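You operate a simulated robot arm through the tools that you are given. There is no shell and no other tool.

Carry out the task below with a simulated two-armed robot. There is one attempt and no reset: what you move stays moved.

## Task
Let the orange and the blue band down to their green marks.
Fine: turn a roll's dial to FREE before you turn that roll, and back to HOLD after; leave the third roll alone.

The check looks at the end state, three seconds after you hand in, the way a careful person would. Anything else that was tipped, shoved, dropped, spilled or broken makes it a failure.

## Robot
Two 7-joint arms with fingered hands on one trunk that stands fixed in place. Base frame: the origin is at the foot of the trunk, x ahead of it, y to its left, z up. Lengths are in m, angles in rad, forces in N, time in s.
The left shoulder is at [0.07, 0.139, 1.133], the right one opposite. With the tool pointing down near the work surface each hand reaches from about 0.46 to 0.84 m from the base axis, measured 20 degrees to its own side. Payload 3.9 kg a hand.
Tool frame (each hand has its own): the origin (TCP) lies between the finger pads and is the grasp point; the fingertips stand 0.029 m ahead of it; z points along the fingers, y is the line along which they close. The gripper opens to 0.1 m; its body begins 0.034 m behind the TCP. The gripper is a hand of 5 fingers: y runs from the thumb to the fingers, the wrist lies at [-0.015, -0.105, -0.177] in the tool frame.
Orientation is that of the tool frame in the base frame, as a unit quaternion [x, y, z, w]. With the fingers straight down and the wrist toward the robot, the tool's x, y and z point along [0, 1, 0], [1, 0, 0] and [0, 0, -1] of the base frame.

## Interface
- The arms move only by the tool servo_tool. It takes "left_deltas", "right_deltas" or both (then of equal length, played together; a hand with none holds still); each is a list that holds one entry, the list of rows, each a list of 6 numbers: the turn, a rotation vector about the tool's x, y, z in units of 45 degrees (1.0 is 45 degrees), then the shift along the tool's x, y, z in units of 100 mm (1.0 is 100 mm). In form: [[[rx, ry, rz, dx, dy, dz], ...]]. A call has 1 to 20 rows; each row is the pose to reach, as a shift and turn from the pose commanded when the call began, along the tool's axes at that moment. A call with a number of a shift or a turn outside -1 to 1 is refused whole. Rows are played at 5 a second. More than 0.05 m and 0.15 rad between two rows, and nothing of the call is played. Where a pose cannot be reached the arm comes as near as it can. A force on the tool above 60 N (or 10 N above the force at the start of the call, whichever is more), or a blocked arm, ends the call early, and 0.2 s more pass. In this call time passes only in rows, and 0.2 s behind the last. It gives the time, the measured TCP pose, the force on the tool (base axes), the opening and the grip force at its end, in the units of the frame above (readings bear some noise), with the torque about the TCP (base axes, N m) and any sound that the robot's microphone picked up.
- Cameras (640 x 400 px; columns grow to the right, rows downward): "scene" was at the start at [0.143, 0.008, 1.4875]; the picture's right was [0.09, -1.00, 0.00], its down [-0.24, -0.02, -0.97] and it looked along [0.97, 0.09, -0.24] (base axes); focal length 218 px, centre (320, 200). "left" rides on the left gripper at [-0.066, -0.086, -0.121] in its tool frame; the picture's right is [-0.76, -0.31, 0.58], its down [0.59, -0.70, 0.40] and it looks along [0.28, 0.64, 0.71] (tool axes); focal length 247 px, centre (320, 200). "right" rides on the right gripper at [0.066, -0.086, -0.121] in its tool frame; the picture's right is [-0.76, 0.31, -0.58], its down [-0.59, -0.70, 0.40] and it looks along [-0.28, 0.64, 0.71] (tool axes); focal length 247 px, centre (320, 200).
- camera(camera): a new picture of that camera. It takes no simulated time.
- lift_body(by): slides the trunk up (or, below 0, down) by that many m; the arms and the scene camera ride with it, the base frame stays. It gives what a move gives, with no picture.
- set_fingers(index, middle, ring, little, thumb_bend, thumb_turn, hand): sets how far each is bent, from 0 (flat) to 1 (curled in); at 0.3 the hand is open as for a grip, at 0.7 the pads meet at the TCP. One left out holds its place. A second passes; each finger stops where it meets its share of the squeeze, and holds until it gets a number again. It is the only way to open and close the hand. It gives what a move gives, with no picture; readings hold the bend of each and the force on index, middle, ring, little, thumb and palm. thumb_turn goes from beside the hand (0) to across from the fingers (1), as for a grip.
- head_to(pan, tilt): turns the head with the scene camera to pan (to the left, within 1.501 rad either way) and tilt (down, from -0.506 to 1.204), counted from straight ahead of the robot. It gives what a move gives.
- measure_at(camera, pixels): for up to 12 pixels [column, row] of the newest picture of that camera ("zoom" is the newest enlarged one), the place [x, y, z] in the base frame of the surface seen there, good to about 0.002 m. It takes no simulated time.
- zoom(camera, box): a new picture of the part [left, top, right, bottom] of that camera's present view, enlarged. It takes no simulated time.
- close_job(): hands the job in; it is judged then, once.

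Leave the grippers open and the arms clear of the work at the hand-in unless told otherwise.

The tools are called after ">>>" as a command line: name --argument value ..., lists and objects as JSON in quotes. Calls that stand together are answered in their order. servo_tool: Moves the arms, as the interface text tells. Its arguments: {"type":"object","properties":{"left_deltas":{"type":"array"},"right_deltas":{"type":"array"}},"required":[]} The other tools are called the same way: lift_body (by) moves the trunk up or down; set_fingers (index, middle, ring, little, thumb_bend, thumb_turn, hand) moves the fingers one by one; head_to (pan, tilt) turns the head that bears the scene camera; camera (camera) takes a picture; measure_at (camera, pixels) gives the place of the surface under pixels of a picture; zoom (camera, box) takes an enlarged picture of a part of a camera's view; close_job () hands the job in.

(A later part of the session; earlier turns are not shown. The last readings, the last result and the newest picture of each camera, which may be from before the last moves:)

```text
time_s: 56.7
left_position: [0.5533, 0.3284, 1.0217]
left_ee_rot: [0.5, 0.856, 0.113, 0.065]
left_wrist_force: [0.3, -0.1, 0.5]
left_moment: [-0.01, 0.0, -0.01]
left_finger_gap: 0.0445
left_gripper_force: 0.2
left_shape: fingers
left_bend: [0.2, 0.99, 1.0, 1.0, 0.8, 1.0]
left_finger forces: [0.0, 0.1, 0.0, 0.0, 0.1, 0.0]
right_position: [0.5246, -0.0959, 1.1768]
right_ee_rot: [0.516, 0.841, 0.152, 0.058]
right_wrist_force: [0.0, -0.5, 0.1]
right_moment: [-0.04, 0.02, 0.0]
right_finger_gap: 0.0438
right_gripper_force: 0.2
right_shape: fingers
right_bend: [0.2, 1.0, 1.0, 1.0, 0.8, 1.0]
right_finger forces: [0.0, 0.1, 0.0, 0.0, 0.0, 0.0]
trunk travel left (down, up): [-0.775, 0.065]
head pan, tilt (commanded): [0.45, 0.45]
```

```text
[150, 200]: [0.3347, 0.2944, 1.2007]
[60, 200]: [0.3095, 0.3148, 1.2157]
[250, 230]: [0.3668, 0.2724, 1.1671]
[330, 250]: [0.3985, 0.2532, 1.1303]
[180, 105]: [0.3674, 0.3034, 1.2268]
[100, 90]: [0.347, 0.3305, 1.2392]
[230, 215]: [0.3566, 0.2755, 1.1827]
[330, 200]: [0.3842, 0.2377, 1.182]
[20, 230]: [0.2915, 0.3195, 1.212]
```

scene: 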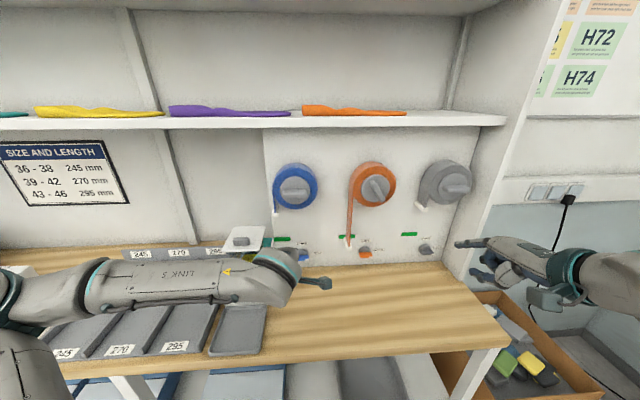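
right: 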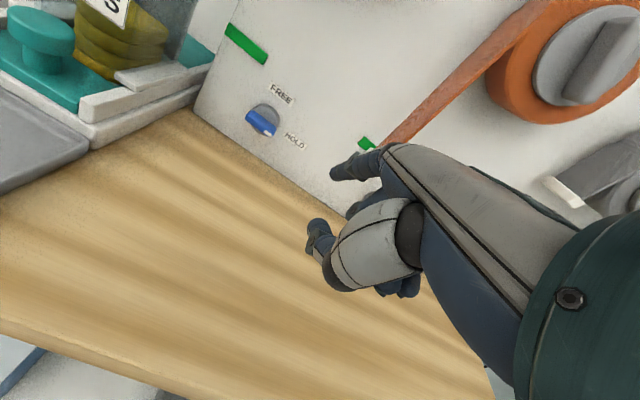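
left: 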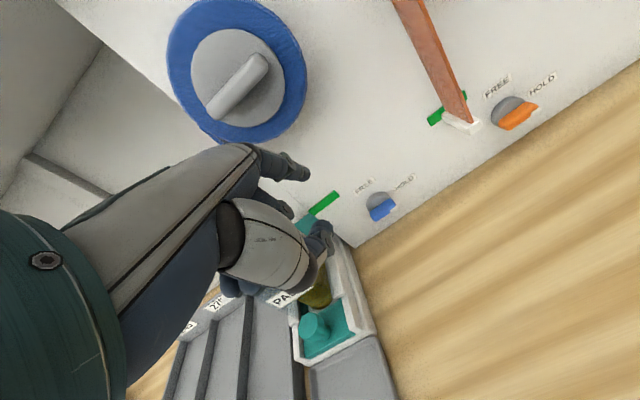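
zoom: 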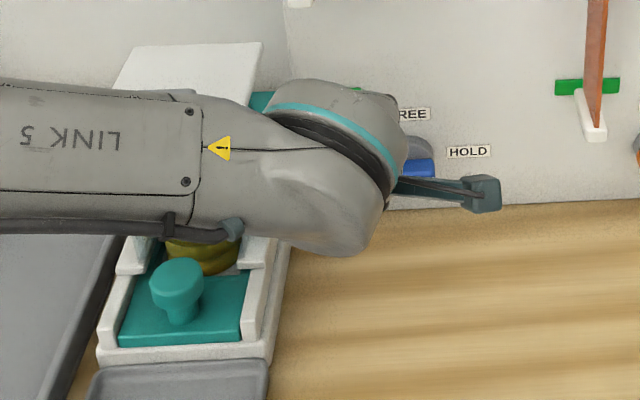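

The forearm (x≤0.40, z≥1.12) is clear of the lid. TCP n=0.643, r=-0.012. I'll go 9 mm in and 38 mm down to just above the bar's left half.

>>> servo_tool --left_deltas '[[[0, 0, 0, 0, 0.087, 0.023], [0, 0, 0, 0, 0.038, 0.207], [0, 0, 0, 0, -0.011, 0.39]]]'

>>> zoom --camera "left" --box '[220, 60, 440, 260]'

>>> zoom --camera "left" --box '[280, 120, 400, 220]'

```text
time_s: 57.5
left_position: [0.5573, 0.3309, 0.9821]
left_ee_rot: [0.498, 0.857, 0.113, 0.065]
left_wrist_force: [0.1, -0.6, 1.1]
left_moment: [-0.01, -0.02, 0.0]
left_finger_gap: 0.0448
left_gripper_force: 0.1
left_shape: fingers
left_bend: [0.2, 0.99, 1.0, 1.0, 0.8, 1.0]
left_finger forces: [0.0, 0.0, 0.0, 0.1, 0.0, 0.1]
right_position: [0.5247, -0.0965, 1.1777]
right_ee_rot: [0.517, 0.841, 0.151, 0.057]
right_wrist_force: [0.0, -0.1, 0.1]
right_moment: [0.01, -0.02, -0.01]
right_finger_gap: 0.044
right_gripper_force: 0.1
right_shape: fingers
right_bend: [0.2, 1.0, 1.0, 1.0, 0.8, 1.0]
right_finger forces: [0.0, 0.1, 0.0, 0.0, 0.0, 0.1]
trunk travel left (down, up): [-0.775, 0.065]
head pan, tilt (commanded): [0.45, 0.45]
```

```text
2.00 times, centred on (330, 160) of left
```

zoom: 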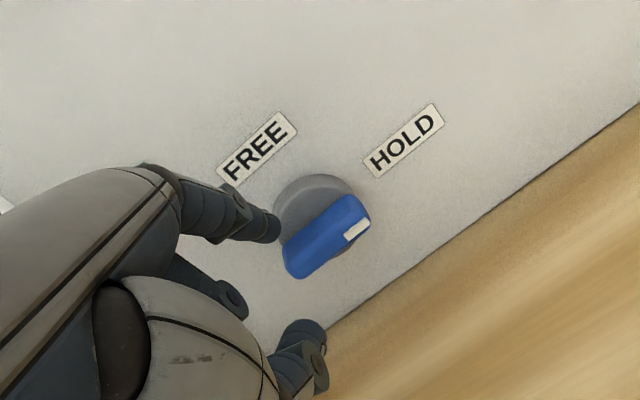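

```text
4.00 times, centred on (340, 170) of left
```

zoom: 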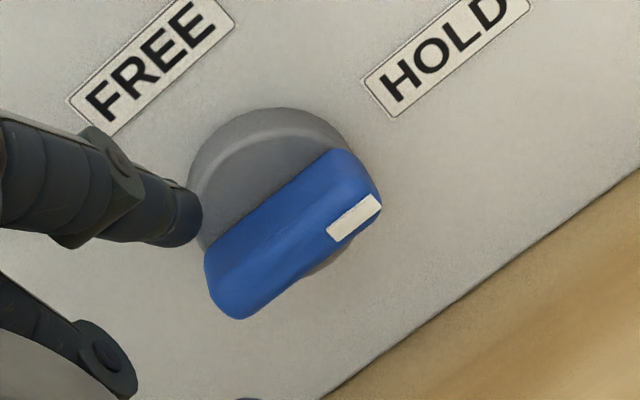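

>>> measure_at --camera "zoom" --pixels '[[195, 215], [185, 235], [170, 230], [140, 200], [225, 290], [350, 165], [340, 215], [285, 220], [260, 240], [230, 255]]'

```text
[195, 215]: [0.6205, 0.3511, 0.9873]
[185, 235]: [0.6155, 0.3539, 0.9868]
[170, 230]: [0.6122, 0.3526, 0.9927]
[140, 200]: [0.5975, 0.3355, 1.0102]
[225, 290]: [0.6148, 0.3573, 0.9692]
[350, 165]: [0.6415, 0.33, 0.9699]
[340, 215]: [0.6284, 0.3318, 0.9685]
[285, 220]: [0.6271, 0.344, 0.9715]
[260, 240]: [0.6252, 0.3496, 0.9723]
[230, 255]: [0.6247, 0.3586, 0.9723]
```

The tip is about 6 mm above the bar's left half. I'll push down along the arc, allowing for finger give as seen before, then look.

>>> servo_tool --left_deltas '[[[0, 0, 0, -0.015, -0.021, 0.077], [0, 0, 0, 0.01, -0.039, 0.145], [0, 0, 0, 0.03, -0.057, 0.213], [0, 0, 0, 0.03, -0.073, 0.27]]]'

>>> zoom --camera "left" --box '[220, 60, 440, 260]'

```text
time_s: 58.5
left_position: [0.559, 0.3341, 0.9558]
left_ee_rot: [0.499, 0.857, 0.112, 0.065]
left_wrist_force: [-1.0, 0.2, 3.0]
left_moment: [0.04, -0.11, 0.03]
left_finger_gap: 0.0462
left_gripper_force: 1.2
left_shape: fingers
left_bend: [0.19, 0.99, 1.0, 1.0, 0.8, 1.0]
left_finger forces: [1.8, 0.0, 0.1, 0.0, 0.1, 0.1]
right_position: [0.523, -0.0968, 1.1791]
right_ee_rot: [0.516, 0.841, 0.151, 0.059]
right_wrist_force: [0.7, 0.3, 0.3]
right_moment: [0.02, 0.01, 0.0]
right_finger_gap: 0.0436
right_gripper_force: 0.1
right_shape: fingers
right_bend: [0.2, 1.0, 1.0, 1.0, 0.8, 1.0]
right_finger forces: [0.0, 0.1, 0.1, 0.0, 0.1, 0.0]
trunk travel left (down, up): [-0.775, 0.065]
head pan, tilt (commanded): [0.45, 0.45]
```

```text
2.00 times, centred on (330, 160) of left
```

zoom: 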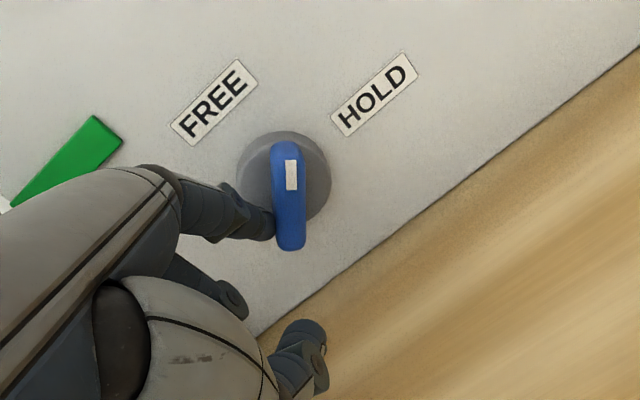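

The blue bar has turned about 56°. I'll continue the arc: a bit more down and slightly right.

>>> servo_tool --left_deltas '[[[0, 0, 0, 0, -0.013, 0.048], [0, 0, 0, -0.02, -0.026, 0.097], [0, 0, 0, -0.05, -0.036, 0.135]]]'

>>> zoom --camera "left" --box '[220, 60, 440, 260]'

```text
time_s: 59.3
left_position: [0.5617, 0.3294, 0.9425]
left_ee_rot: [0.499, 0.857, 0.113, 0.066]
left_wrist_force: [-1.8, 2.5, 2.2]
left_moment: [-0.02, -0.15, 0.22]
left_finger_gap: 0.047
left_gripper_force: 2.0
left_shape: fingers
left_bend: [0.19, 0.99, 1.0, 1.0, 0.8, 1.0]
left_finger forces: [3.6, 0.0, 0.1, 0.0, 0.1, 0.0]
right_position: [0.5229, -0.0956, 1.1781]
right_ee_rot: [0.517, 0.841, 0.152, 0.059]
right_wrist_force: [0.2, 0.0, -0.3]
right_moment: [0.02, 0.0, -0.03]
right_finger_gap: 0.0437
right_gripper_force: 0.1
right_shape: fingers
right_bend: [0.2, 1.0, 1.0, 1.0, 0.8, 1.0]
right_finger forces: [0.0, 0.1, 0.0, 0.0, 0.0, 0.0]
trunk travel left (down, up): [-0.775, 0.065]
head pan, tilt (commanded): [0.45, 0.45]
```

```text
2.00 times, centred on (330, 160) of left
```

zoom: 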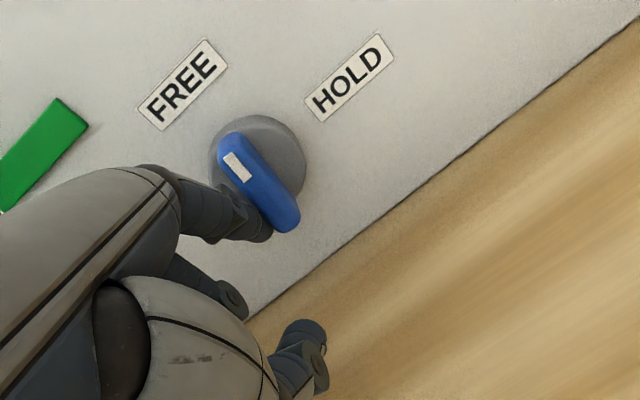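

The bar looks nearly vertical. I'll slip the finger 6 mm left, back off and rise, then check the dial from the scene camera.

>>> servo_tool --left_deltas '[[[0, 0, 0, 0.06, 0, 0], [0, 0, 0, 0.06, -0.25, -0.1], [0, 0, 0, 0.06, -0.5, -0.25], [0, 0, 0, 0, -0.8, -0.5], [0, 0, 0, 0, -0.95, -0.9]]]'

>>> camera --camera "scene"

>>> zoom --camera "left" --box '[220, 60, 440, 260]'

```text
time_s: 60.5
left_position: [0.4575, 0.2738, 1.0054]
left_ee_rot: [0.5, 0.856, 0.112, 0.067]
left_wrist_force: [-0.3, 1.0, 0.2]
left_moment: [-0.04, -0.05, -0.02]
left_finger_gap: 0.045
left_gripper_force: 0.1
left_shape: fingers
left_bend: [0.2, 0.99, 1.0, 1.0, 0.8, 1.0]
left_finger forces: [0.0, 0.1, 0.1, 0.0, 0.1, 0.0]
right_position: [0.5217, -0.0916, 1.1788]
right_ee_rot: [0.516, 0.841, 0.15, 0.059]
right_wrist_force: [-0.4, 1.1, 0.6]
right_moment: [-0.04, 0.0, -0.05]
right_finger_gap: 0.044
right_gripper_force: 0.0
right_shape: fingers
right_bend: [0.2, 1.0, 1.0, 1.0, 0.8, 1.0]
right_finger forces: [0.0, 0.0, 0.1, 0.0, 0.0, 0.0]
trunk travel left (down, up): [-0.775, 0.065]
head pan, tilt (commanded): [0.45, 0.45]
```

```text
taken
```

scene: 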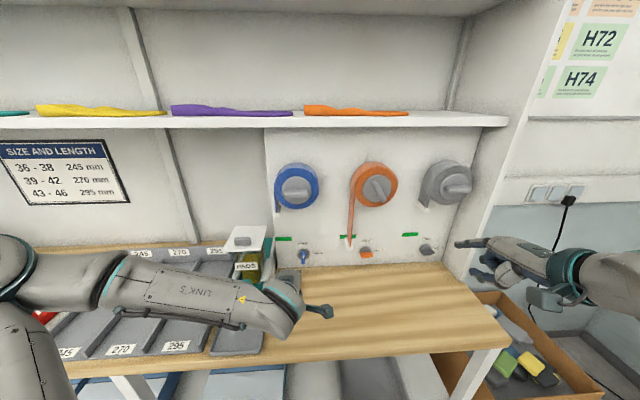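

```text
2.00 times, centred on (330, 160) of left
```

zoom: 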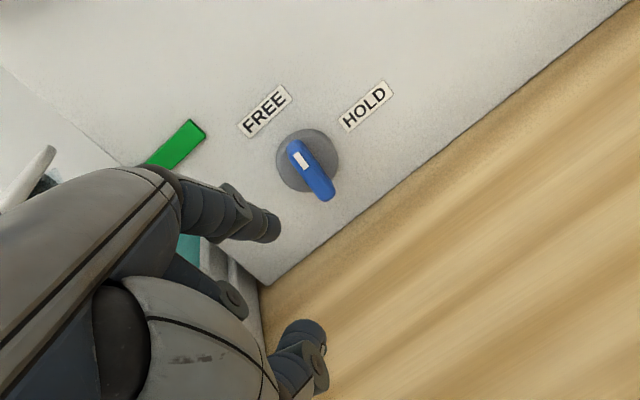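

>>> zoom --camera "scene" --box '[282, 240, 330, 270]'

>>> measure_at --camera "zoom" --pixels '[[300, 195], [298, 310], [270, 190], [300, 250]]'

```text
13.33 times, centred on (306, 255) of scene
```

zoom: 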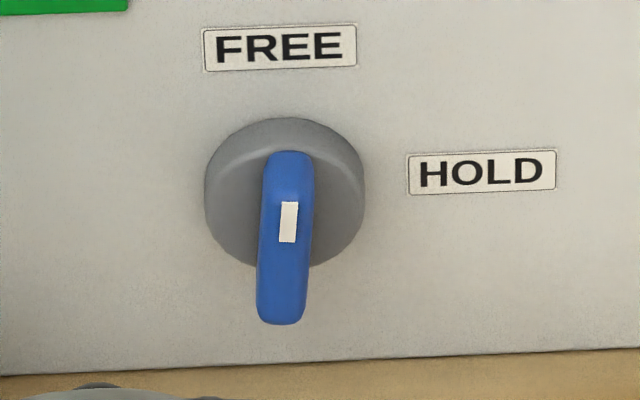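

```text
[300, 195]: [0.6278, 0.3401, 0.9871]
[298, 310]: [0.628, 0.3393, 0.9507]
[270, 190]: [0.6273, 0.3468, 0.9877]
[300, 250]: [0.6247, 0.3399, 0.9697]
```

The blue dial is at FREE (within about 3°). Now I'll raise the left hand to the blue knob, staying back from it.

>>> servo_tool --left_deltas '[[[0, 0, 0, 0.02, 0.07, -0.27], [0, 0, 0, 0.04, 0.14, -0.54], [0, 0, 0, 0.063, 0.215, -0.81]]]'

>>> servo_tool --left_deltas '[[[0, 0, 0, 0.02, 0.07, -0.27], [0, 0, 0, 0.04, 0.14, -0.54], [0, 0, 0, 0.063, 0.215, -0.81]]]'

>>> servo_tool --left_deltas '[[[0, 0, 0, 0.02, 0.07, -0.27], [0, 0, 0, 0.04, 0.14, -0.54], [0, 0, 0, 0.063, 0.24, -0.9]]]'

>>> camera --camera "left"

>>> camera --camera "scene"

```text
time_s: 61.3
left_position: [0.4559, 0.2758, 1.0915]
left_ee_rot: [0.499, 0.856, 0.113, 0.066]
left_wrist_force: [-0.2, -0.5, 0.5]
left_moment: [0.0, 0.02, 0.04]
left_finger_gap: 0.0451
left_gripper_force: 0.0
left_shape: fingers
left_bend: [0.2, 0.99, 1.0, 1.0, 0.8, 1.0]
left_finger forces: [0.0, 0.0, 0.0, 0.0, 0.1, 0.0]
right_position: [0.5247, -0.0979, 1.1786]
right_ee_rot: [0.516, 0.841, 0.152, 0.058]
right_wrist_force: [-0.2, 0.0, 0.1]
right_moment: [0.01, -0.01, 0.0]
right_finger_gap: 0.0438
right_gripper_force: 0.1
right_shape: fingers
right_bend: [0.2, 1.0, 1.0, 1.0, 0.8, 1.0]
right_finger forces: [0.0, 0.1, 0.0, 0.1, 0.0, 0.1]
trunk travel left (down, up): [-0.775, 0.065]
head pan, tilt (commanded): [0.45, 0.45]
```

```text
time_s: 62.1
left_position: [0.4546, 0.2827, 1.1748]
left_ee_rot: [0.499, 0.857, 0.112, 0.066]
left_wrist_force: [0.1, 0.5, -0.1]
left_moment: [0.01, 0.01, -0.03]
left_finger_gap: 0.0451
left_gripper_force: 0.0
left_shape: fingers
left_bend: [0.2, 0.99, 1.0, 1.0, 0.8, 1.0]
left_finger forces: [0.0, 0.0, 0.0, 0.1, 0.1, 0.0]
right_position: [0.525, -0.0966, 1.1788]
right_ee_rot: [0.516, 0.841, 0.152, 0.059]
right_wrist_force: [0.2, 0.8, 0.1]
right_moment: [-0.02, -0.02, -0.01]
right_finger_gap: 0.0438
right_gripper_force: 0.2
right_shape: fingers
right_bend: [0.2, 1.0, 1.0, 1.0, 0.8, 1.0]
right_finger forces: [0.0, 0.0, 0.0, 0.0, 0.0, 0.0]
trunk travel left (down, up): [-0.775, 0.065]
head pan, tilt (commanded): [0.45, 0.45]
```

```text
time_s: 62.9
left_position: [0.4526, 0.2832, 1.2671]
left_ee_rot: [0.5, 0.856, 0.115, 0.065]
left_wrist_force: [0.5, -0.2, 0.1]
left_moment: [-0.01, 0.0, 0.0]
left_finger_gap: 0.045
left_gripper_force: 0.1
left_shape: fingers
left_bend: [0.2, 0.99, 1.0, 1.0, 0.8, 1.0]
left_finger forces: [0.1, 0.1, 0.0, 0.0, 0.1, 0.1]
right_position: [0.5227, -0.0963, 1.1787]
right_ee_rot: [0.517, 0.84, 0.152, 0.059]
right_wrist_force: [0.0, -0.2, 0.3]
right_moment: [0.0, 0.02, 0.01]
right_finger_gap: 0.0438
right_gripper_force: 0.1
right_shape: fingers
right_bend: [0.2, 1.0, 1.0, 1.0, 0.8, 1.0]
right_finger forces: [0.0, 0.0, 0.0, 0.0, 0.0, 0.0]
trunk travel left (down, up): [-0.775, 0.065]
head pan, tilt (commanded): [0.45, 0.45]
```

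```text
taken
```

left: 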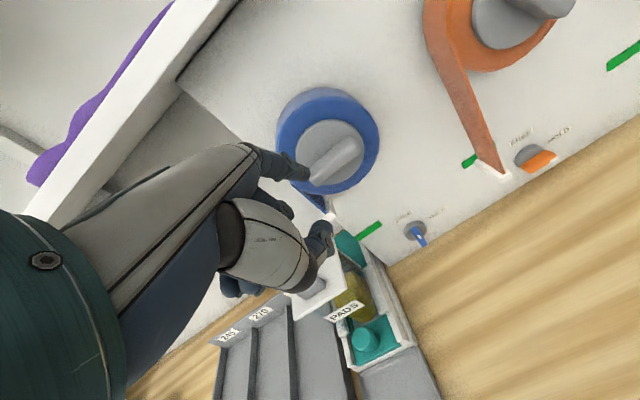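

```text
taken
```

scene: 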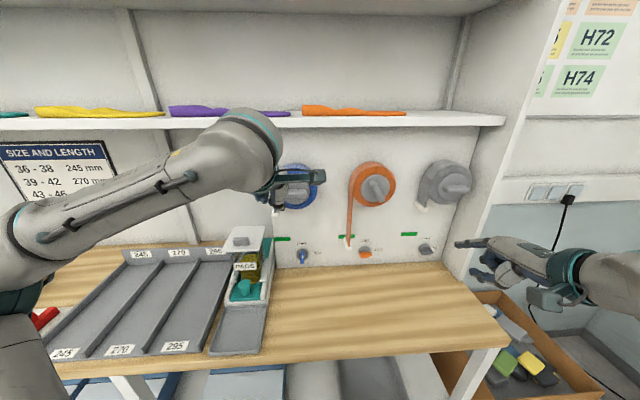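

Left TCP n=0.533, z=1.267. I'll advance 42 mm, shift 7 mm left and rise 10 mm, so the tip is above the knob bar's left half.

>>> servo_tool --left_deltas '[[[0, 0, 0, 0.03, 0.02, -0.08], [0, 0, 0, 0.06, 0.22, -0.04], [0, 0, 0, 0.075, 0.432, 0.012]]]'

>>> zoom --camera "left" --box '[220, 60, 440, 260]'

>>> measure_at --camera "zoom" --pixels '[[270, 228], [262, 235], [250, 225], [290, 260], [300, 230], [340, 230], [380, 200]]'

```text
time_s: 63.7
left_position: [0.4833, 0.3164, 1.2741]
left_ee_rot: [0.499, 0.857, 0.113, 0.065]
left_wrist_force: [0.1, -0.9, -0.1]
left_moment: [-0.04, 0.01, -0.01]
left_finger_gap: 0.045
left_gripper_force: 0.1
left_shape: fingers
left_bend: [0.2, 0.99, 1.0, 1.0, 0.8, 1.0]
left_finger forces: [0.1, 0.1, 0.0, 0.0, 0.0, 0.1]
right_position: [0.5252, -0.0968, 1.1769]
right_ee_rot: [0.517, 0.841, 0.151, 0.058]
right_wrist_force: [0.4, -0.1, 0.5]
right_moment: [0.01, 0.02, -0.02]
right_finger_gap: 0.0436
right_gripper_force: 0.0
right_shape: fingers
right_bend: [0.2, 1.0, 1.0, 1.0, 0.8, 1.0]
right_finger forces: [0.0, 0.0, 0.0, 0.0, 0.0, 0.0]
trunk travel left (down, up): [-0.775, 0.065]
head pan, tilt (commanded): [0.45, 0.45]
```

```text
2.00 times, centred on (330, 160) of left
```

zoom: 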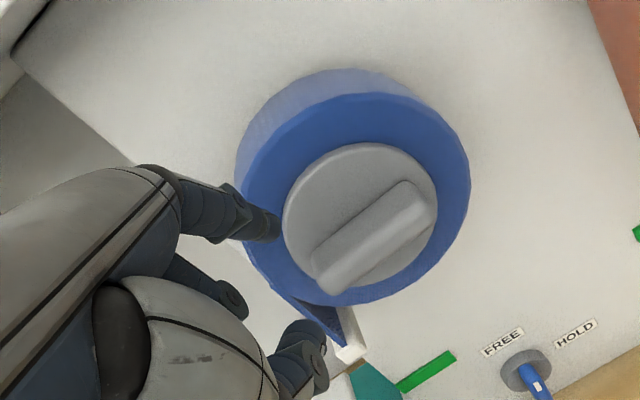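

```text
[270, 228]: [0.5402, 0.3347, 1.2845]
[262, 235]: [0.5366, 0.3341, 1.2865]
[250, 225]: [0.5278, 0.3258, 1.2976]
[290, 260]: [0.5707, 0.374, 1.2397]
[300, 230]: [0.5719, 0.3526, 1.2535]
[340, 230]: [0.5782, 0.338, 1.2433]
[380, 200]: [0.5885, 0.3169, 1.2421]
```

The tip is about 27 mm left of and 45 mm above the knob's centre. I'll go 13 mm in and push down along the arc to about 45–50°.

>>> servo_tool --left_deltas '[[[0, 0, 0, -0.04, 0.1, 0.131], [0, 0, 0, -0.05, 0.074, 0.227], [0, 0, 0, -0.05, 0.046, 0.333], [0, 0, 0, -0.02, 0.03, 0.393], [0, 0, 0, -0.01, 0.012, 0.458], [0, 0, 0, -0.015, -0.005, 0.524]]]'

>>> zoom --camera "left" --box '[220, 60, 440, 260]'

>>> camera --camera "scene"

```text
time_s: 65.1
left_position: [0.4955, 0.3197, 1.2235]
left_ee_rot: [0.498, 0.857, 0.113, 0.065]
left_wrist_force: [0.7, 0.4, 2.0]
left_moment: [0.01, -0.12, 0.03]
left_finger_gap: 0.0467
left_gripper_force: 0.8
left_shape: fingers
left_bend: [0.19, 0.99, 1.0, 1.0, 0.8, 1.0]
left_finger forces: [1.7, 0.0, 0.0, 0.1, 0.0, 0.1]
right_position: [0.5245, -0.0962, 1.1783]
right_ee_rot: [0.516, 0.841, 0.151, 0.058]
right_wrist_force: [0.4, 0.8, -0.1]
right_moment: [0.03, 0.01, 0.03]
right_finger_gap: 0.0438
right_gripper_force: 0.1
right_shape: fingers
right_bend: [0.2, 1.0, 1.0, 1.0, 0.8, 1.0]
right_finger forces: [0.0, 0.0, 0.1, 0.2, 0.0, 0.0]
trunk travel left (down, up): [-0.775, 0.065]
head pan, tilt (commanded): [0.45, 0.45]
```

```text
2.00 times, centred on (330, 160) of left
```

zoom: 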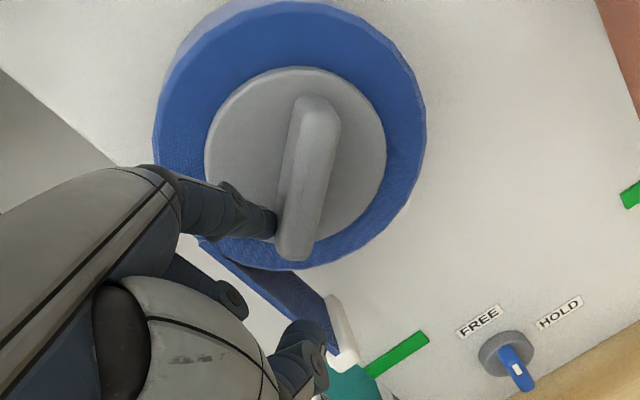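

```text
taken
```

scene: 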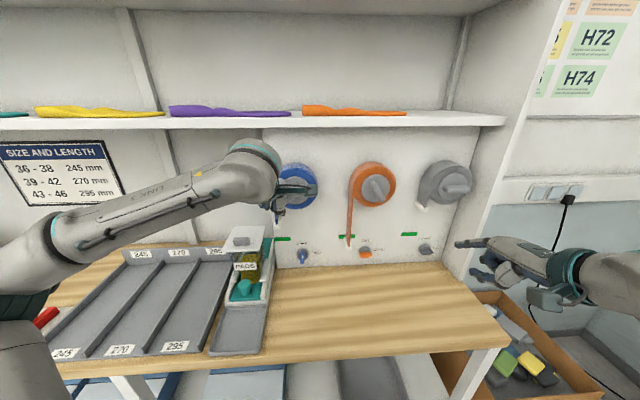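

The knob turned about 45°. I'll look at the blue clip from the scene camera.

>>> zoom --camera "scene" --box '[250, 190, 314, 250]'

```text
6.67 times, centred on (282, 220) of scene
```

zoom: 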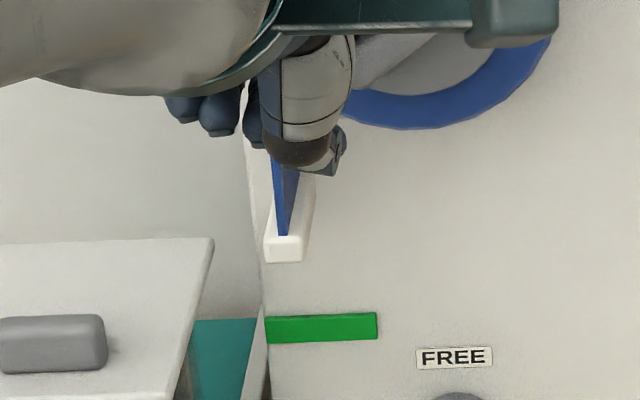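

>>> measure_at --camera "zoom" --pixels '[[283, 241], [283, 250], [283, 260], [320, 315], [320, 340], [270, 320], [270, 342], [370, 313], [370, 337], [300, 215]]'

```text
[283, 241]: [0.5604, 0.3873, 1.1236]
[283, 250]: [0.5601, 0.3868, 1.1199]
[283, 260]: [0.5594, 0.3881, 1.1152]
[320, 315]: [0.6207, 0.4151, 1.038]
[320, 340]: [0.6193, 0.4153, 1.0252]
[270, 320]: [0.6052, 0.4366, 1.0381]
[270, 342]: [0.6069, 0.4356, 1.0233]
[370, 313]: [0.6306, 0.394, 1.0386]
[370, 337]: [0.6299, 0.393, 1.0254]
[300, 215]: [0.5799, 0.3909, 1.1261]
```

Blue clip centre is at z≈1.1195, mark centre 1.0315. I'll continue the arc to bring the bar about vertical.

>>> servo_tool --left_deltas '[[[0, 0, 0, -0.029, -0.016, 0.059], [0, 0, 0, -0.068, -0.03, 0.112], [0, 0, 0, -0.12, -0.041, 0.155]]]'

>>> zoom --camera "left" --box '[220, 60, 440, 260]'

>>> zoom --camera "scene" --box '[250, 190, 314, 250]'

```text
time_s: 65.9
left_position: [0.502, 0.3093, 1.2079]
left_ee_rot: [0.499, 0.857, 0.112, 0.067]
left_wrist_force: [-1.8, 2.3, 2.6]
left_moment: [0.03, -0.18, 0.17]
left_finger_gap: 0.0465
left_gripper_force: 1.2
left_shape: fingers
left_bend: [0.19, 0.99, 1.0, 1.0, 0.8, 1.0]
left_finger forces: [3.3, 0.0, 0.0, 0.1, 0.0, 0.0]
right_position: [0.5244, -0.0959, 1.1782]
right_ee_rot: [0.516, 0.841, 0.151, 0.059]
right_wrist_force: [-0.2, 0.1, -0.3]
right_moment: [0.01, -0.02, 0.0]
right_finger_gap: 0.0438
right_gripper_force: 0.0
right_shape: fingers
right_bend: [0.2, 1.0, 1.0, 1.0, 0.8, 1.0]
right_finger forces: [0.1, 0.1, 0.0, 0.0, 0.0, 0.0]
trunk travel left (down, up): [-0.775, 0.065]
head pan, tilt (commanded): [0.45, 0.45]
```

```text
2.00 times, centred on (330, 160) of left
```

zoom: 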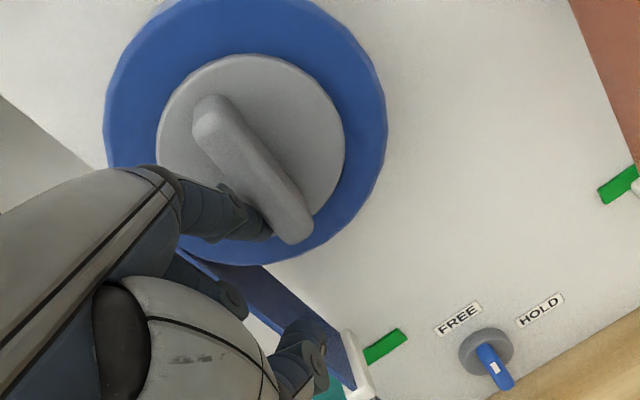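

```text
6.67 times, centred on (282, 220) of scene
```

zoom: 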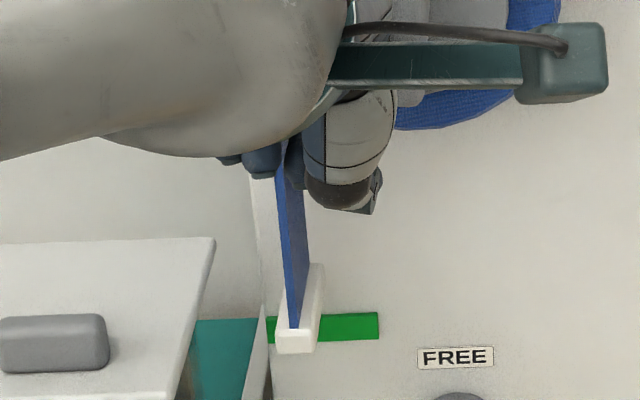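

>>> measure_at --camera "zoom" --pixels '[[295, 330], [295, 340], [295, 350], [312, 320], [318, 275], [290, 300]]'

```text
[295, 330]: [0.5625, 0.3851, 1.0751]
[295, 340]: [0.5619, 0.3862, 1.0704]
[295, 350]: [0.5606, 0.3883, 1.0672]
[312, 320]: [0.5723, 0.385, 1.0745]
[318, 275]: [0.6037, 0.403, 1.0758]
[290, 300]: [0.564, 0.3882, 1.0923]
```

Clip centre is at about 1.0715 (bar near 87°); 40 mm remain. I'll slip off left, back out, and bring the finger over to the right of the bar's top end.

>>> servo_tool --left_deltas '[[[0, 0, 0, 0.06, 0, 0], [0, 0, 0, 0.06, -0.242, -0.065], [0, 0, 0, 0.06, -0.483, -0.13], [0, 0, 0, 0, -0.392, -0.468], [0, 0, 0, -0.18, -0.353, -0.613], [0, 0, 0, -0.36, -0.309, -0.777]]]'

>>> zoom --camera "left" --box '[220, 60, 440, 260]'

>>> measure_at --camera "zoom" --pixels '[[270, 228], [262, 235], [250, 225]]'

>>> zoom --camera "scene" --box '[250, 190, 314, 250]'

>>> measure_at --camera "zoom" --pixels '[[295, 330], [295, 340], [295, 350], [312, 320], [318, 275]]'

```text
time_s: 67.3
left_position: [0.4746, 0.2515, 1.2749]
left_ee_rot: [0.498, 0.857, 0.113, 0.067]
left_wrist_force: [-0.6, 0.3, 0.0]
left_moment: [0.01, 0.0, -0.01]
left_finger_gap: 0.0448
left_gripper_force: 0.1
left_shape: fingers
left_bend: [0.2, 0.99, 1.0, 1.0, 0.8, 1.0]
left_finger forces: [0.0, 0.0, 0.1, 0.0, 0.0, 0.1]
right_position: [0.5252, -0.0978, 1.1776]
right_ee_rot: [0.516, 0.841, 0.152, 0.058]
right_wrist_force: [-0.7, 0.1, -0.3]
right_moment: [0.01, 0.01, -0.01]
right_finger_gap: 0.0437
right_gripper_force: 0.1
right_shape: fingers
right_bend: [0.2, 1.0, 1.0, 1.0, 0.8, 1.0]
right_finger forces: [0.0, 0.0, 0.0, 0.0, 0.0, 0.0]
trunk travel left (down, up): [-0.775, 0.065]
head pan, tilt (commanded): [0.45, 0.45]
```

```text
2.00 times, centred on (330, 160) of left
```

zoom: 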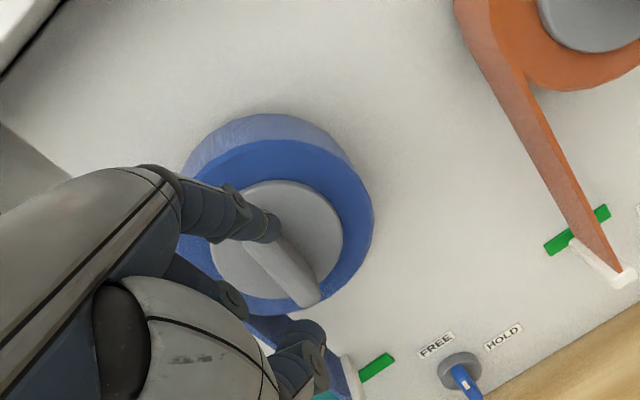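

```text
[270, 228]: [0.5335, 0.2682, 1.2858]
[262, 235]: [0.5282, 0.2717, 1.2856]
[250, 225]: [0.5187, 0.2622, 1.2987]
```

```text
6.67 times, centred on (282, 220) of scene
```

zoom: 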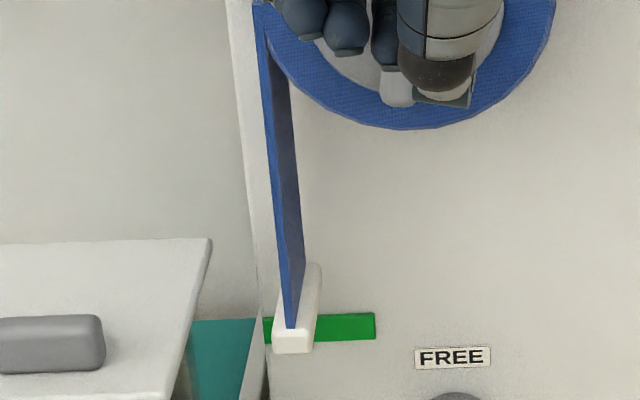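

```text
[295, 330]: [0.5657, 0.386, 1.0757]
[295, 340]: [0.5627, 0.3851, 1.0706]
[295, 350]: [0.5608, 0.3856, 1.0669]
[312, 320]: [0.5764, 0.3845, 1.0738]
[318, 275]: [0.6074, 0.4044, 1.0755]
```

The clip holds at z≈1.071. The fingertip is now up-right of the bar's top end. I'll come in and push the top end left about 20°.

>>> servo_tool --left_deltas '[[[0, 0, 0, 0, 0.27, 0.073], [0, 0, 0, 0, 0.541, 0.145], [0, 0, 0, 0, 0.489, 0.338], [0, 0, 0, 0.12, 0.483, 0.362], [0, 0, 0, 0.175, 0.484, 0.358], [0, 0, 0, 0.21, 0.487, 0.348]]]'

>>> zoom --camera "left" --box '[220, 60, 440, 260]'

>>> zoom --camera "scene" --box '[250, 190, 314, 250]'

```text
time_s: 68.7
left_position: [0.5096, 0.2974, 1.2576]
left_ee_rot: [0.498, 0.857, 0.116, 0.068]
left_wrist_force: [-5.3, -5.7, 13.2]
left_moment: [0.47, -1.07, -0.25]
left_finger_gap: 0.0536
left_gripper_force: 7.4
left_shape: fingers
left_bend: [0.15, 0.99, 1.0, 1.0, 0.8, 1.0]
left_finger forces: [14.8, 0.0, 0.0, 0.0, 0.1, 0.1]
right_position: [0.5219, -0.0981, 1.18]
right_ee_rot: [0.516, 0.841, 0.153, 0.059]
right_wrist_force: [-0.3, -0.2, 0.9]
right_moment: [-0.03, -0.01, -0.01]
right_finger_gap: 0.044
right_gripper_force: 0.0
right_shape: fingers
right_bend: [0.2, 1.0, 1.0, 1.0, 0.8, 1.0]
right_finger forces: [0.1, 0.0, 0.0, 0.1, 0.1, 0.0]
trunk travel left (down, up): [-0.775, 0.065]
head pan, tilt (commanded): [0.45, 0.45]
```

```text
2.00 times, centred on (330, 160) of left
```

zoom: 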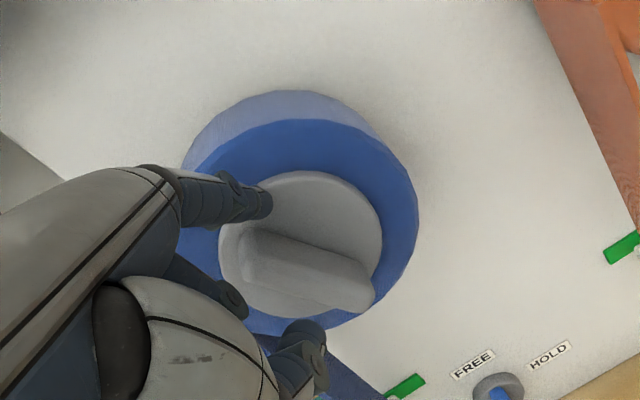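

```text
6.67 times, centred on (282, 220) of scene
```

zoom: 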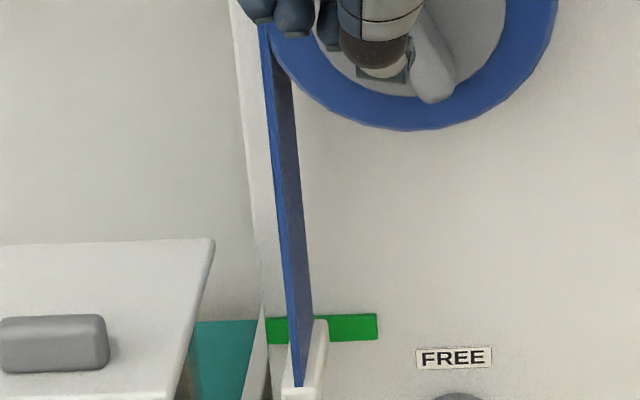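

The index reads 14.8 N, more than expected. I'll check the clip and the finger contact before doing anything else.

>>> zoom --camera "scene" --box '[250, 215, 314, 265]'

>>> measure_at --camera "zoom" --pixels '[[300, 200], [300, 212], [300, 222], [300, 232], [300, 240], [318, 210]]'

>>> zoom --camera "scene" --box '[255, 140, 335, 200]'

>>> zoom --camera "left" --box '[280, 110, 410, 220]'

```text
8.00 times, centred on (282, 240) of scene
```

zoom: 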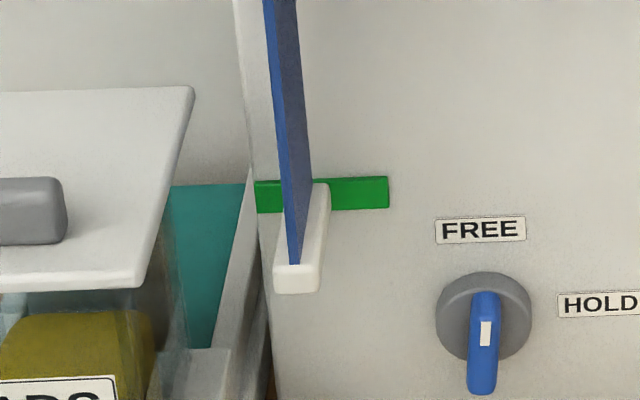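

```text
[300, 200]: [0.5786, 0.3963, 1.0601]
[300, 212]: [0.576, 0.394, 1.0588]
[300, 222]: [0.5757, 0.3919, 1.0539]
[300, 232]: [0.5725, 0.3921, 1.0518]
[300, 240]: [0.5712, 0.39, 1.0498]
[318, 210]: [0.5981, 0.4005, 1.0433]
```

```text
6.67 times, centred on (295, 170) of scene
```

zoom: 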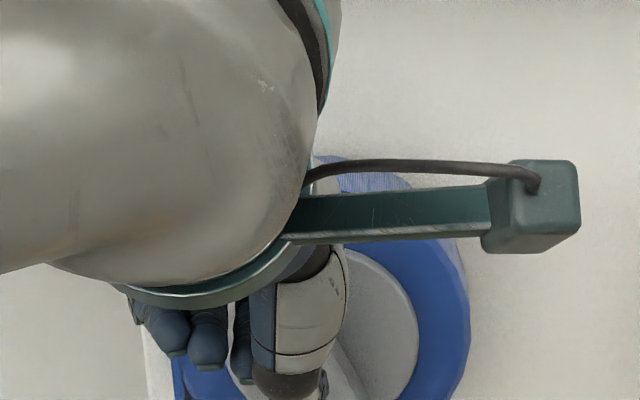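

```text
3.64 times, centred on (345, 165) of left
```

zoom: 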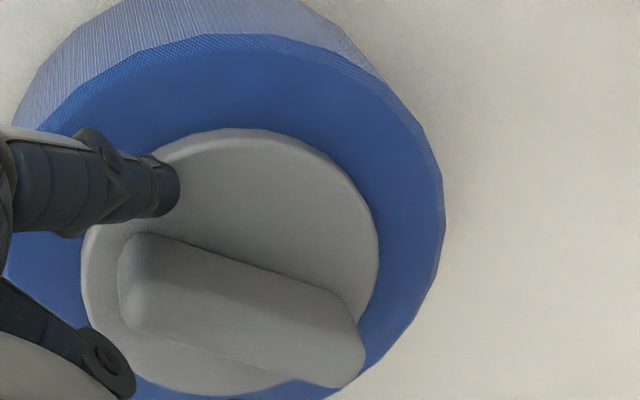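

It seems the fingertip came in about 4 mm too deep and is pressing on the knob's disc. I'll back it straight out along the normal and then check the clip.

>>> servo_tool --left_deltas '[[[0, 0, 0, 0, -0.05, -0.03], [0, 0, 0, -0.02, -0.15, -0.1], [0, 0, 0, -0.1, -0.4, -0.15], [0, 0, 0, -0.1, -0.7, -0.2]]]'

>>> zoom --camera "scene" --box '[250, 215, 314, 265]'

>>> measure_at --camera "zoom" --pixels '[[297, 266], [297, 275], [297, 283], [297, 291], [312, 275], [322, 195], [270, 185], [270, 210], [380, 180], [380, 206]]'

>>> zoom --camera "left" --box '[220, 60, 440, 260]'

```text
time_s: 69.7
left_position: [0.4551, 0.2562, 1.2548]
left_ee_rot: [0.499, 0.857, 0.112, 0.066]
left_wrist_force: [0.0, -0.4, 0.5]
left_moment: [0.0, -0.02, -0.01]
left_finger_gap: 0.045
left_gripper_force: 0.0
left_shape: fingers
left_bend: [0.2, 0.99, 1.0, 1.0, 0.8, 1.0]
left_finger forces: [0.0, 0.0, 0.1, 0.0, 0.1, 0.0]
right_position: [0.5237, -0.0954, 1.1782]
right_ee_rot: [0.517, 0.841, 0.151, 0.058]
right_wrist_force: [-0.2, 0.1, -0.6]
right_moment: [-0.03, 0.03, 0.0]
right_finger_gap: 0.0437
right_gripper_force: 0.1
right_shape: fingers
right_bend: [0.2, 1.0, 1.0, 1.0, 0.8, 1.0]
right_finger forces: [0.0, 0.0, 0.0, 0.1, 0.0, 0.0]
trunk travel left (down, up): [-0.775, 0.065]
head pan, tilt (commanded): [0.45, 0.45]
```

```text
8.00 times, centred on (282, 240) of scene
```

zoom: 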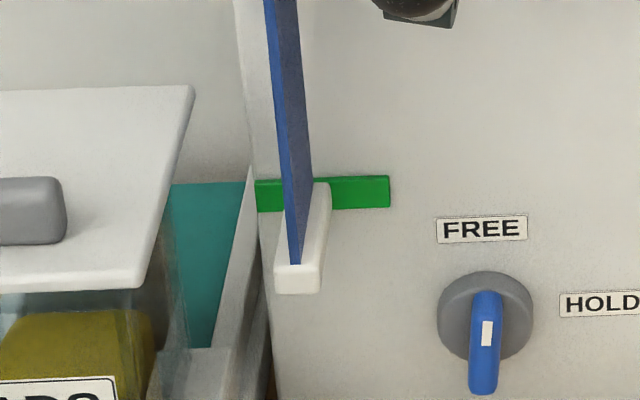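

```text
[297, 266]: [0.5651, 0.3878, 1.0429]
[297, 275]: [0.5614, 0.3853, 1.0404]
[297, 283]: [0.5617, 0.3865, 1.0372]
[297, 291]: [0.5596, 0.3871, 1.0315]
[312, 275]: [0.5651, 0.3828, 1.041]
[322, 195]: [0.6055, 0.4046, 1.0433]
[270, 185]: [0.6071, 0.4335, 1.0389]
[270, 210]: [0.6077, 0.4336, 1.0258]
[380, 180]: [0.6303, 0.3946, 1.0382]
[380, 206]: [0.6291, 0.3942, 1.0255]
```

```text
2.00 times, centred on (330, 160) of left
```

zoom: 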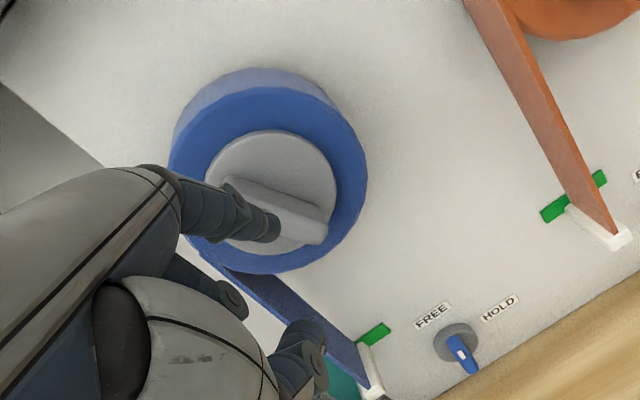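

Clip is now at 1.031–1.043 (centre ≈1.037), mark centre 1.032: about 5–6 mm left. I'll come back in, less deep this time, and nudge the top end left in small steps.

>>> servo_tool --left_deltas '[[[0, 0, 0, -0.1, 0.01, -0.039], [0, 0, 0, -0.1, 0.319, 0.044], [0, 0, 0, -0.1, 0.617, 0.134], [0, 0, 0, 0, 0.609, 0.163], [0, 0, 0, 0.06, 0.609, 0.163]]]'

>>> zoom --camera "left" --box '[220, 60, 440, 260]'

>>> zoom --camera "scene" --box '[250, 215, 314, 265]'

>>> measure_at --camera "zoom" --pixels '[[297, 266], [297, 275], [297, 283], [297, 291], [312, 275], [322, 195]]'

```text
time_s: 70.9
left_position: [0.5066, 0.2929, 1.2557]
left_ee_rot: [0.499, 0.857, 0.113, 0.066]
left_wrist_force: [0.4, 0.4, 1.2]
left_moment: [0.0, -0.06, 0.0]
left_finger_gap: 0.0451
left_gripper_force: 0.1
left_shape: fingers
left_bend: [0.2, 0.99, 1.0, 1.0, 0.8, 1.0]
left_finger forces: [0.1, 0.1, 0.1, 0.0, 0.0, 0.1]
right_position: [0.5242, -0.0972, 1.1783]
right_ee_rot: [0.516, 0.841, 0.15, 0.058]
right_wrist_force: [0.2, 0.7, -0.3]
right_moment: [-0.01, -0.02, 0.02]
right_finger_gap: 0.0438
right_gripper_force: 0.0
right_shape: fingers
right_bend: [0.2, 1.0, 1.0, 1.0, 0.8, 1.0]
right_finger forces: [0.0, 0.0, 0.0, 0.0, 0.0, 0.0]
trunk travel left (down, up): [-0.775, 0.065]
head pan, tilt (commanded): [0.45, 0.45]
```

```text
2.00 times, centred on (330, 160) of left
```

zoom: 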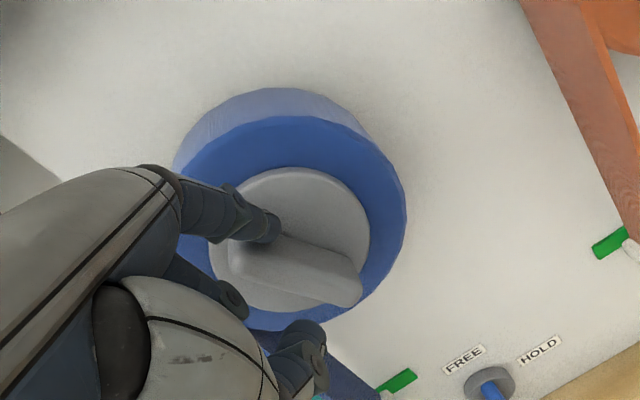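

```text
8.00 times, centred on (282, 240) of scene
```

zoom: 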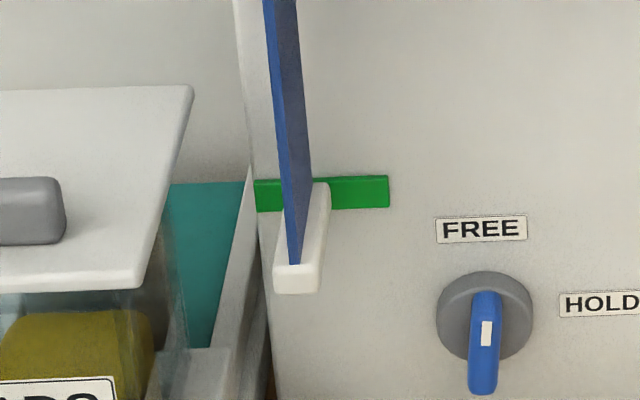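

```text
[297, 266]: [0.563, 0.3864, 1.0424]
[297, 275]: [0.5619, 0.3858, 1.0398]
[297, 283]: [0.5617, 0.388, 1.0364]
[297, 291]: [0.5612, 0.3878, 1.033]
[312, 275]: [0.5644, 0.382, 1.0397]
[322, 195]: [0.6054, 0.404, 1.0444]
```

No contact yet; the tip is right next to the bar. I'll nudge 3 mm left and measure.

>>> servo_tool --left_deltas '[[[0, 0, 0, 0.015, 0, 0], [0, 0, 0, 0.03, 0, 0], [0, 0, 0, 0.03, 0, 0]]]'

>>> zoom --camera "scene" --box '[250, 215, 314, 265]'

>>> measure_at --camera "zoom" --pixels '[[297, 266], [297, 275], [297, 283], [297, 291], [312, 275], [322, 195]]'

```text
time_s: 71.7
left_position: [0.5056, 0.2953, 1.2557]
left_ee_rot: [0.499, 0.857, 0.113, 0.066]
left_wrist_force: [0.3, -0.3, -0.1]
left_moment: [0.03, -0.02, -0.07]
left_finger_gap: 0.0451
left_gripper_force: 0.8
left_shape: fingers
left_bend: [0.2, 0.99, 1.0, 1.0, 0.8, 1.0]
left_finger forces: [1.0, 0.0, 0.1, 0.1, 0.0, 0.1]
right_position: [0.525, -0.0967, 1.1772]
right_ee_rot: [0.516, 0.841, 0.151, 0.059]
right_wrist_force: [-1.1, -0.1, -0.8]
right_moment: [0.01, 0.02, -0.01]
right_finger_gap: 0.0439
right_gripper_force: 0.1
right_shape: fingers
right_bend: [0.2, 1.0, 1.0, 1.0, 0.8, 1.0]
right_finger forces: [0.0, 0.1, 0.1, 0.0, 0.0, 0.0]
trunk travel left (down, up): [-0.775, 0.065]
head pan, tilt (commanded): [0.45, 0.45]
```

```text
8.00 times, centred on (282, 240) of scene
```

zoom: 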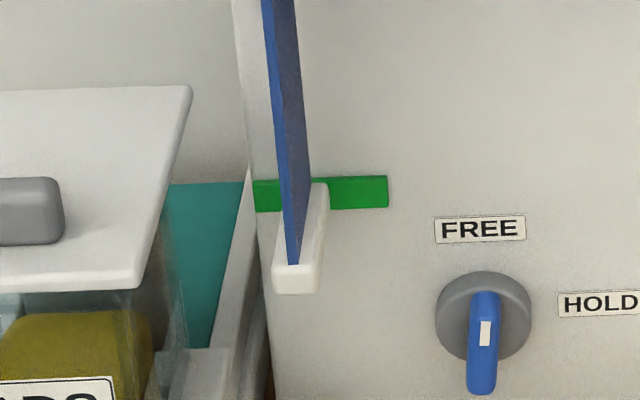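

```text
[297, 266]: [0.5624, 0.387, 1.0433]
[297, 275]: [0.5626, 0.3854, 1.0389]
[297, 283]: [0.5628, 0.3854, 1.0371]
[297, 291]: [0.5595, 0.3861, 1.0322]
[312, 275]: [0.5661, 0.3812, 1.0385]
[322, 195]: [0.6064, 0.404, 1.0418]
```

Just touching now (1 N). I'll nudge another 3 mm.

>>> servo_tool --left_deltas '[[[0, 0, 0, 0.015, 0, 0], [0, 0, 0, 0.03, 0, 0], [0, 0, 0, 0.03, 0, 0]]]'

>>> zoom --camera "scene" --box '[250, 215, 314, 265]'

>>> measure_at --camera "zoom" --pixels '[[297, 268], [297, 275], [297, 283], [297, 291], [297, 297], [312, 280], [322, 195]]'

```text
time_s: 72.5
left_position: [0.504, 0.2967, 1.2564]
left_ee_rot: [0.5, 0.856, 0.113, 0.065]
left_wrist_force: [0.9, -2.0, -1.2]
left_moment: [0.02, 0.02, -0.18]
left_finger_gap: 0.045
left_gripper_force: 1.6
left_shape: fingers
left_bend: [0.2, 0.99, 1.0, 1.0, 0.8, 1.0]
left_finger forces: [1.9, 0.0, 0.0, 0.0, 0.0, 0.0]
right_position: [0.5253, -0.0962, 1.178]
right_ee_rot: [0.516, 0.841, 0.151, 0.057]
right_wrist_force: [0.5, -0.1, -0.1]
right_moment: [0.01, -0.01, 0.01]
right_finger_gap: 0.0439
right_gripper_force: 0.1
right_shape: fingers
right_bend: [0.2, 1.0, 1.0, 1.0, 0.8, 1.0]
right_finger forces: [0.1, 0.1, 0.1, 0.1, 0.0, 0.1]
trunk travel left (down, up): [-0.775, 0.065]
head pan, tilt (commanded): [0.45, 0.45]
```

```text
8.00 times, centred on (282, 240) of scene
```

zoom: 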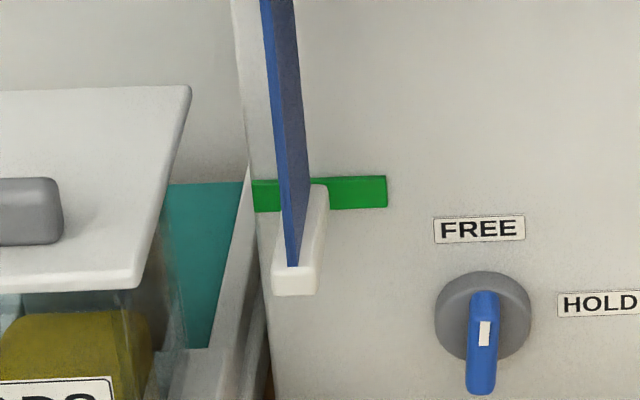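

```text
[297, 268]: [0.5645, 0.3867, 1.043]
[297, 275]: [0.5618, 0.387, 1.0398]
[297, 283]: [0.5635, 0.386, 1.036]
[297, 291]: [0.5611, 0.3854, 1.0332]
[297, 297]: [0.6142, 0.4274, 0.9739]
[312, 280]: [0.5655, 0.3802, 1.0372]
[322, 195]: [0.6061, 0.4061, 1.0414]
```

Moved about 1 mm. I'll nudge 2 mm more.

>>> servo_tool --left_deltas '[[[0, 0, 0, 0.01, 0, 0], [0, 0, 0, 0.02, 0, 0], [0, 0, 0, 0.02, 0, 0]]]'

>>> zoom --camera "scene" --box '[250, 215, 314, 265]'

>>> measure_at --camera "zoom" --pixels '[[297, 270], [297, 275], [297, 283], [297, 291], [297, 299], [312, 282], [322, 200]]'

```text
time_s: 73.3
left_position: [0.5029, 0.2987, 1.256]
left_ee_rot: [0.499, 0.857, 0.112, 0.065]
left_wrist_force: [0.7, -2.7, 0.8]
left_moment: [-0.01, -0.03, -0.14]
left_finger_gap: 0.0448
left_gripper_force: 1.2
left_shape: fingers
left_bend: [0.2, 0.99, 1.0, 1.0, 0.8, 1.0]
left_finger forces: [2.0, 0.1, 0.0, 0.0, 0.0, 0.0]
right_position: [0.5239, -0.0966, 1.1774]
right_ee_rot: [0.517, 0.841, 0.151, 0.058]
right_wrist_force: [0.5, -0.3, -0.6]
right_moment: [0.0, 0.0, 0.02]
right_finger_gap: 0.0439
right_gripper_force: 0.1
right_shape: fingers
right_bend: [0.2, 1.0, 1.0, 1.0, 0.8, 1.0]
right_finger forces: [0.1, 0.1, 0.0, 0.1, 0.0, 0.0]
trunk travel left (down, up): [-0.775, 0.065]
head pan, tilt (commanded): [0.45, 0.45]
```

```text
8.00 times, centred on (282, 240) of scene
```

zoom: 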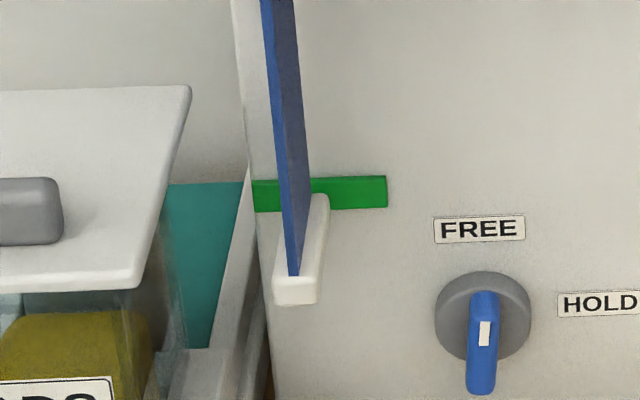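

```text
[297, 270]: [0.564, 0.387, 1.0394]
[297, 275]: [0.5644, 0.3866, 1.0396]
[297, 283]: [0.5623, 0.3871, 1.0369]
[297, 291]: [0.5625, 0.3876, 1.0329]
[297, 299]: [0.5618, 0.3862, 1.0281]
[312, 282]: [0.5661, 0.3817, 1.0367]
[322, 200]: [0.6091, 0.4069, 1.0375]
```

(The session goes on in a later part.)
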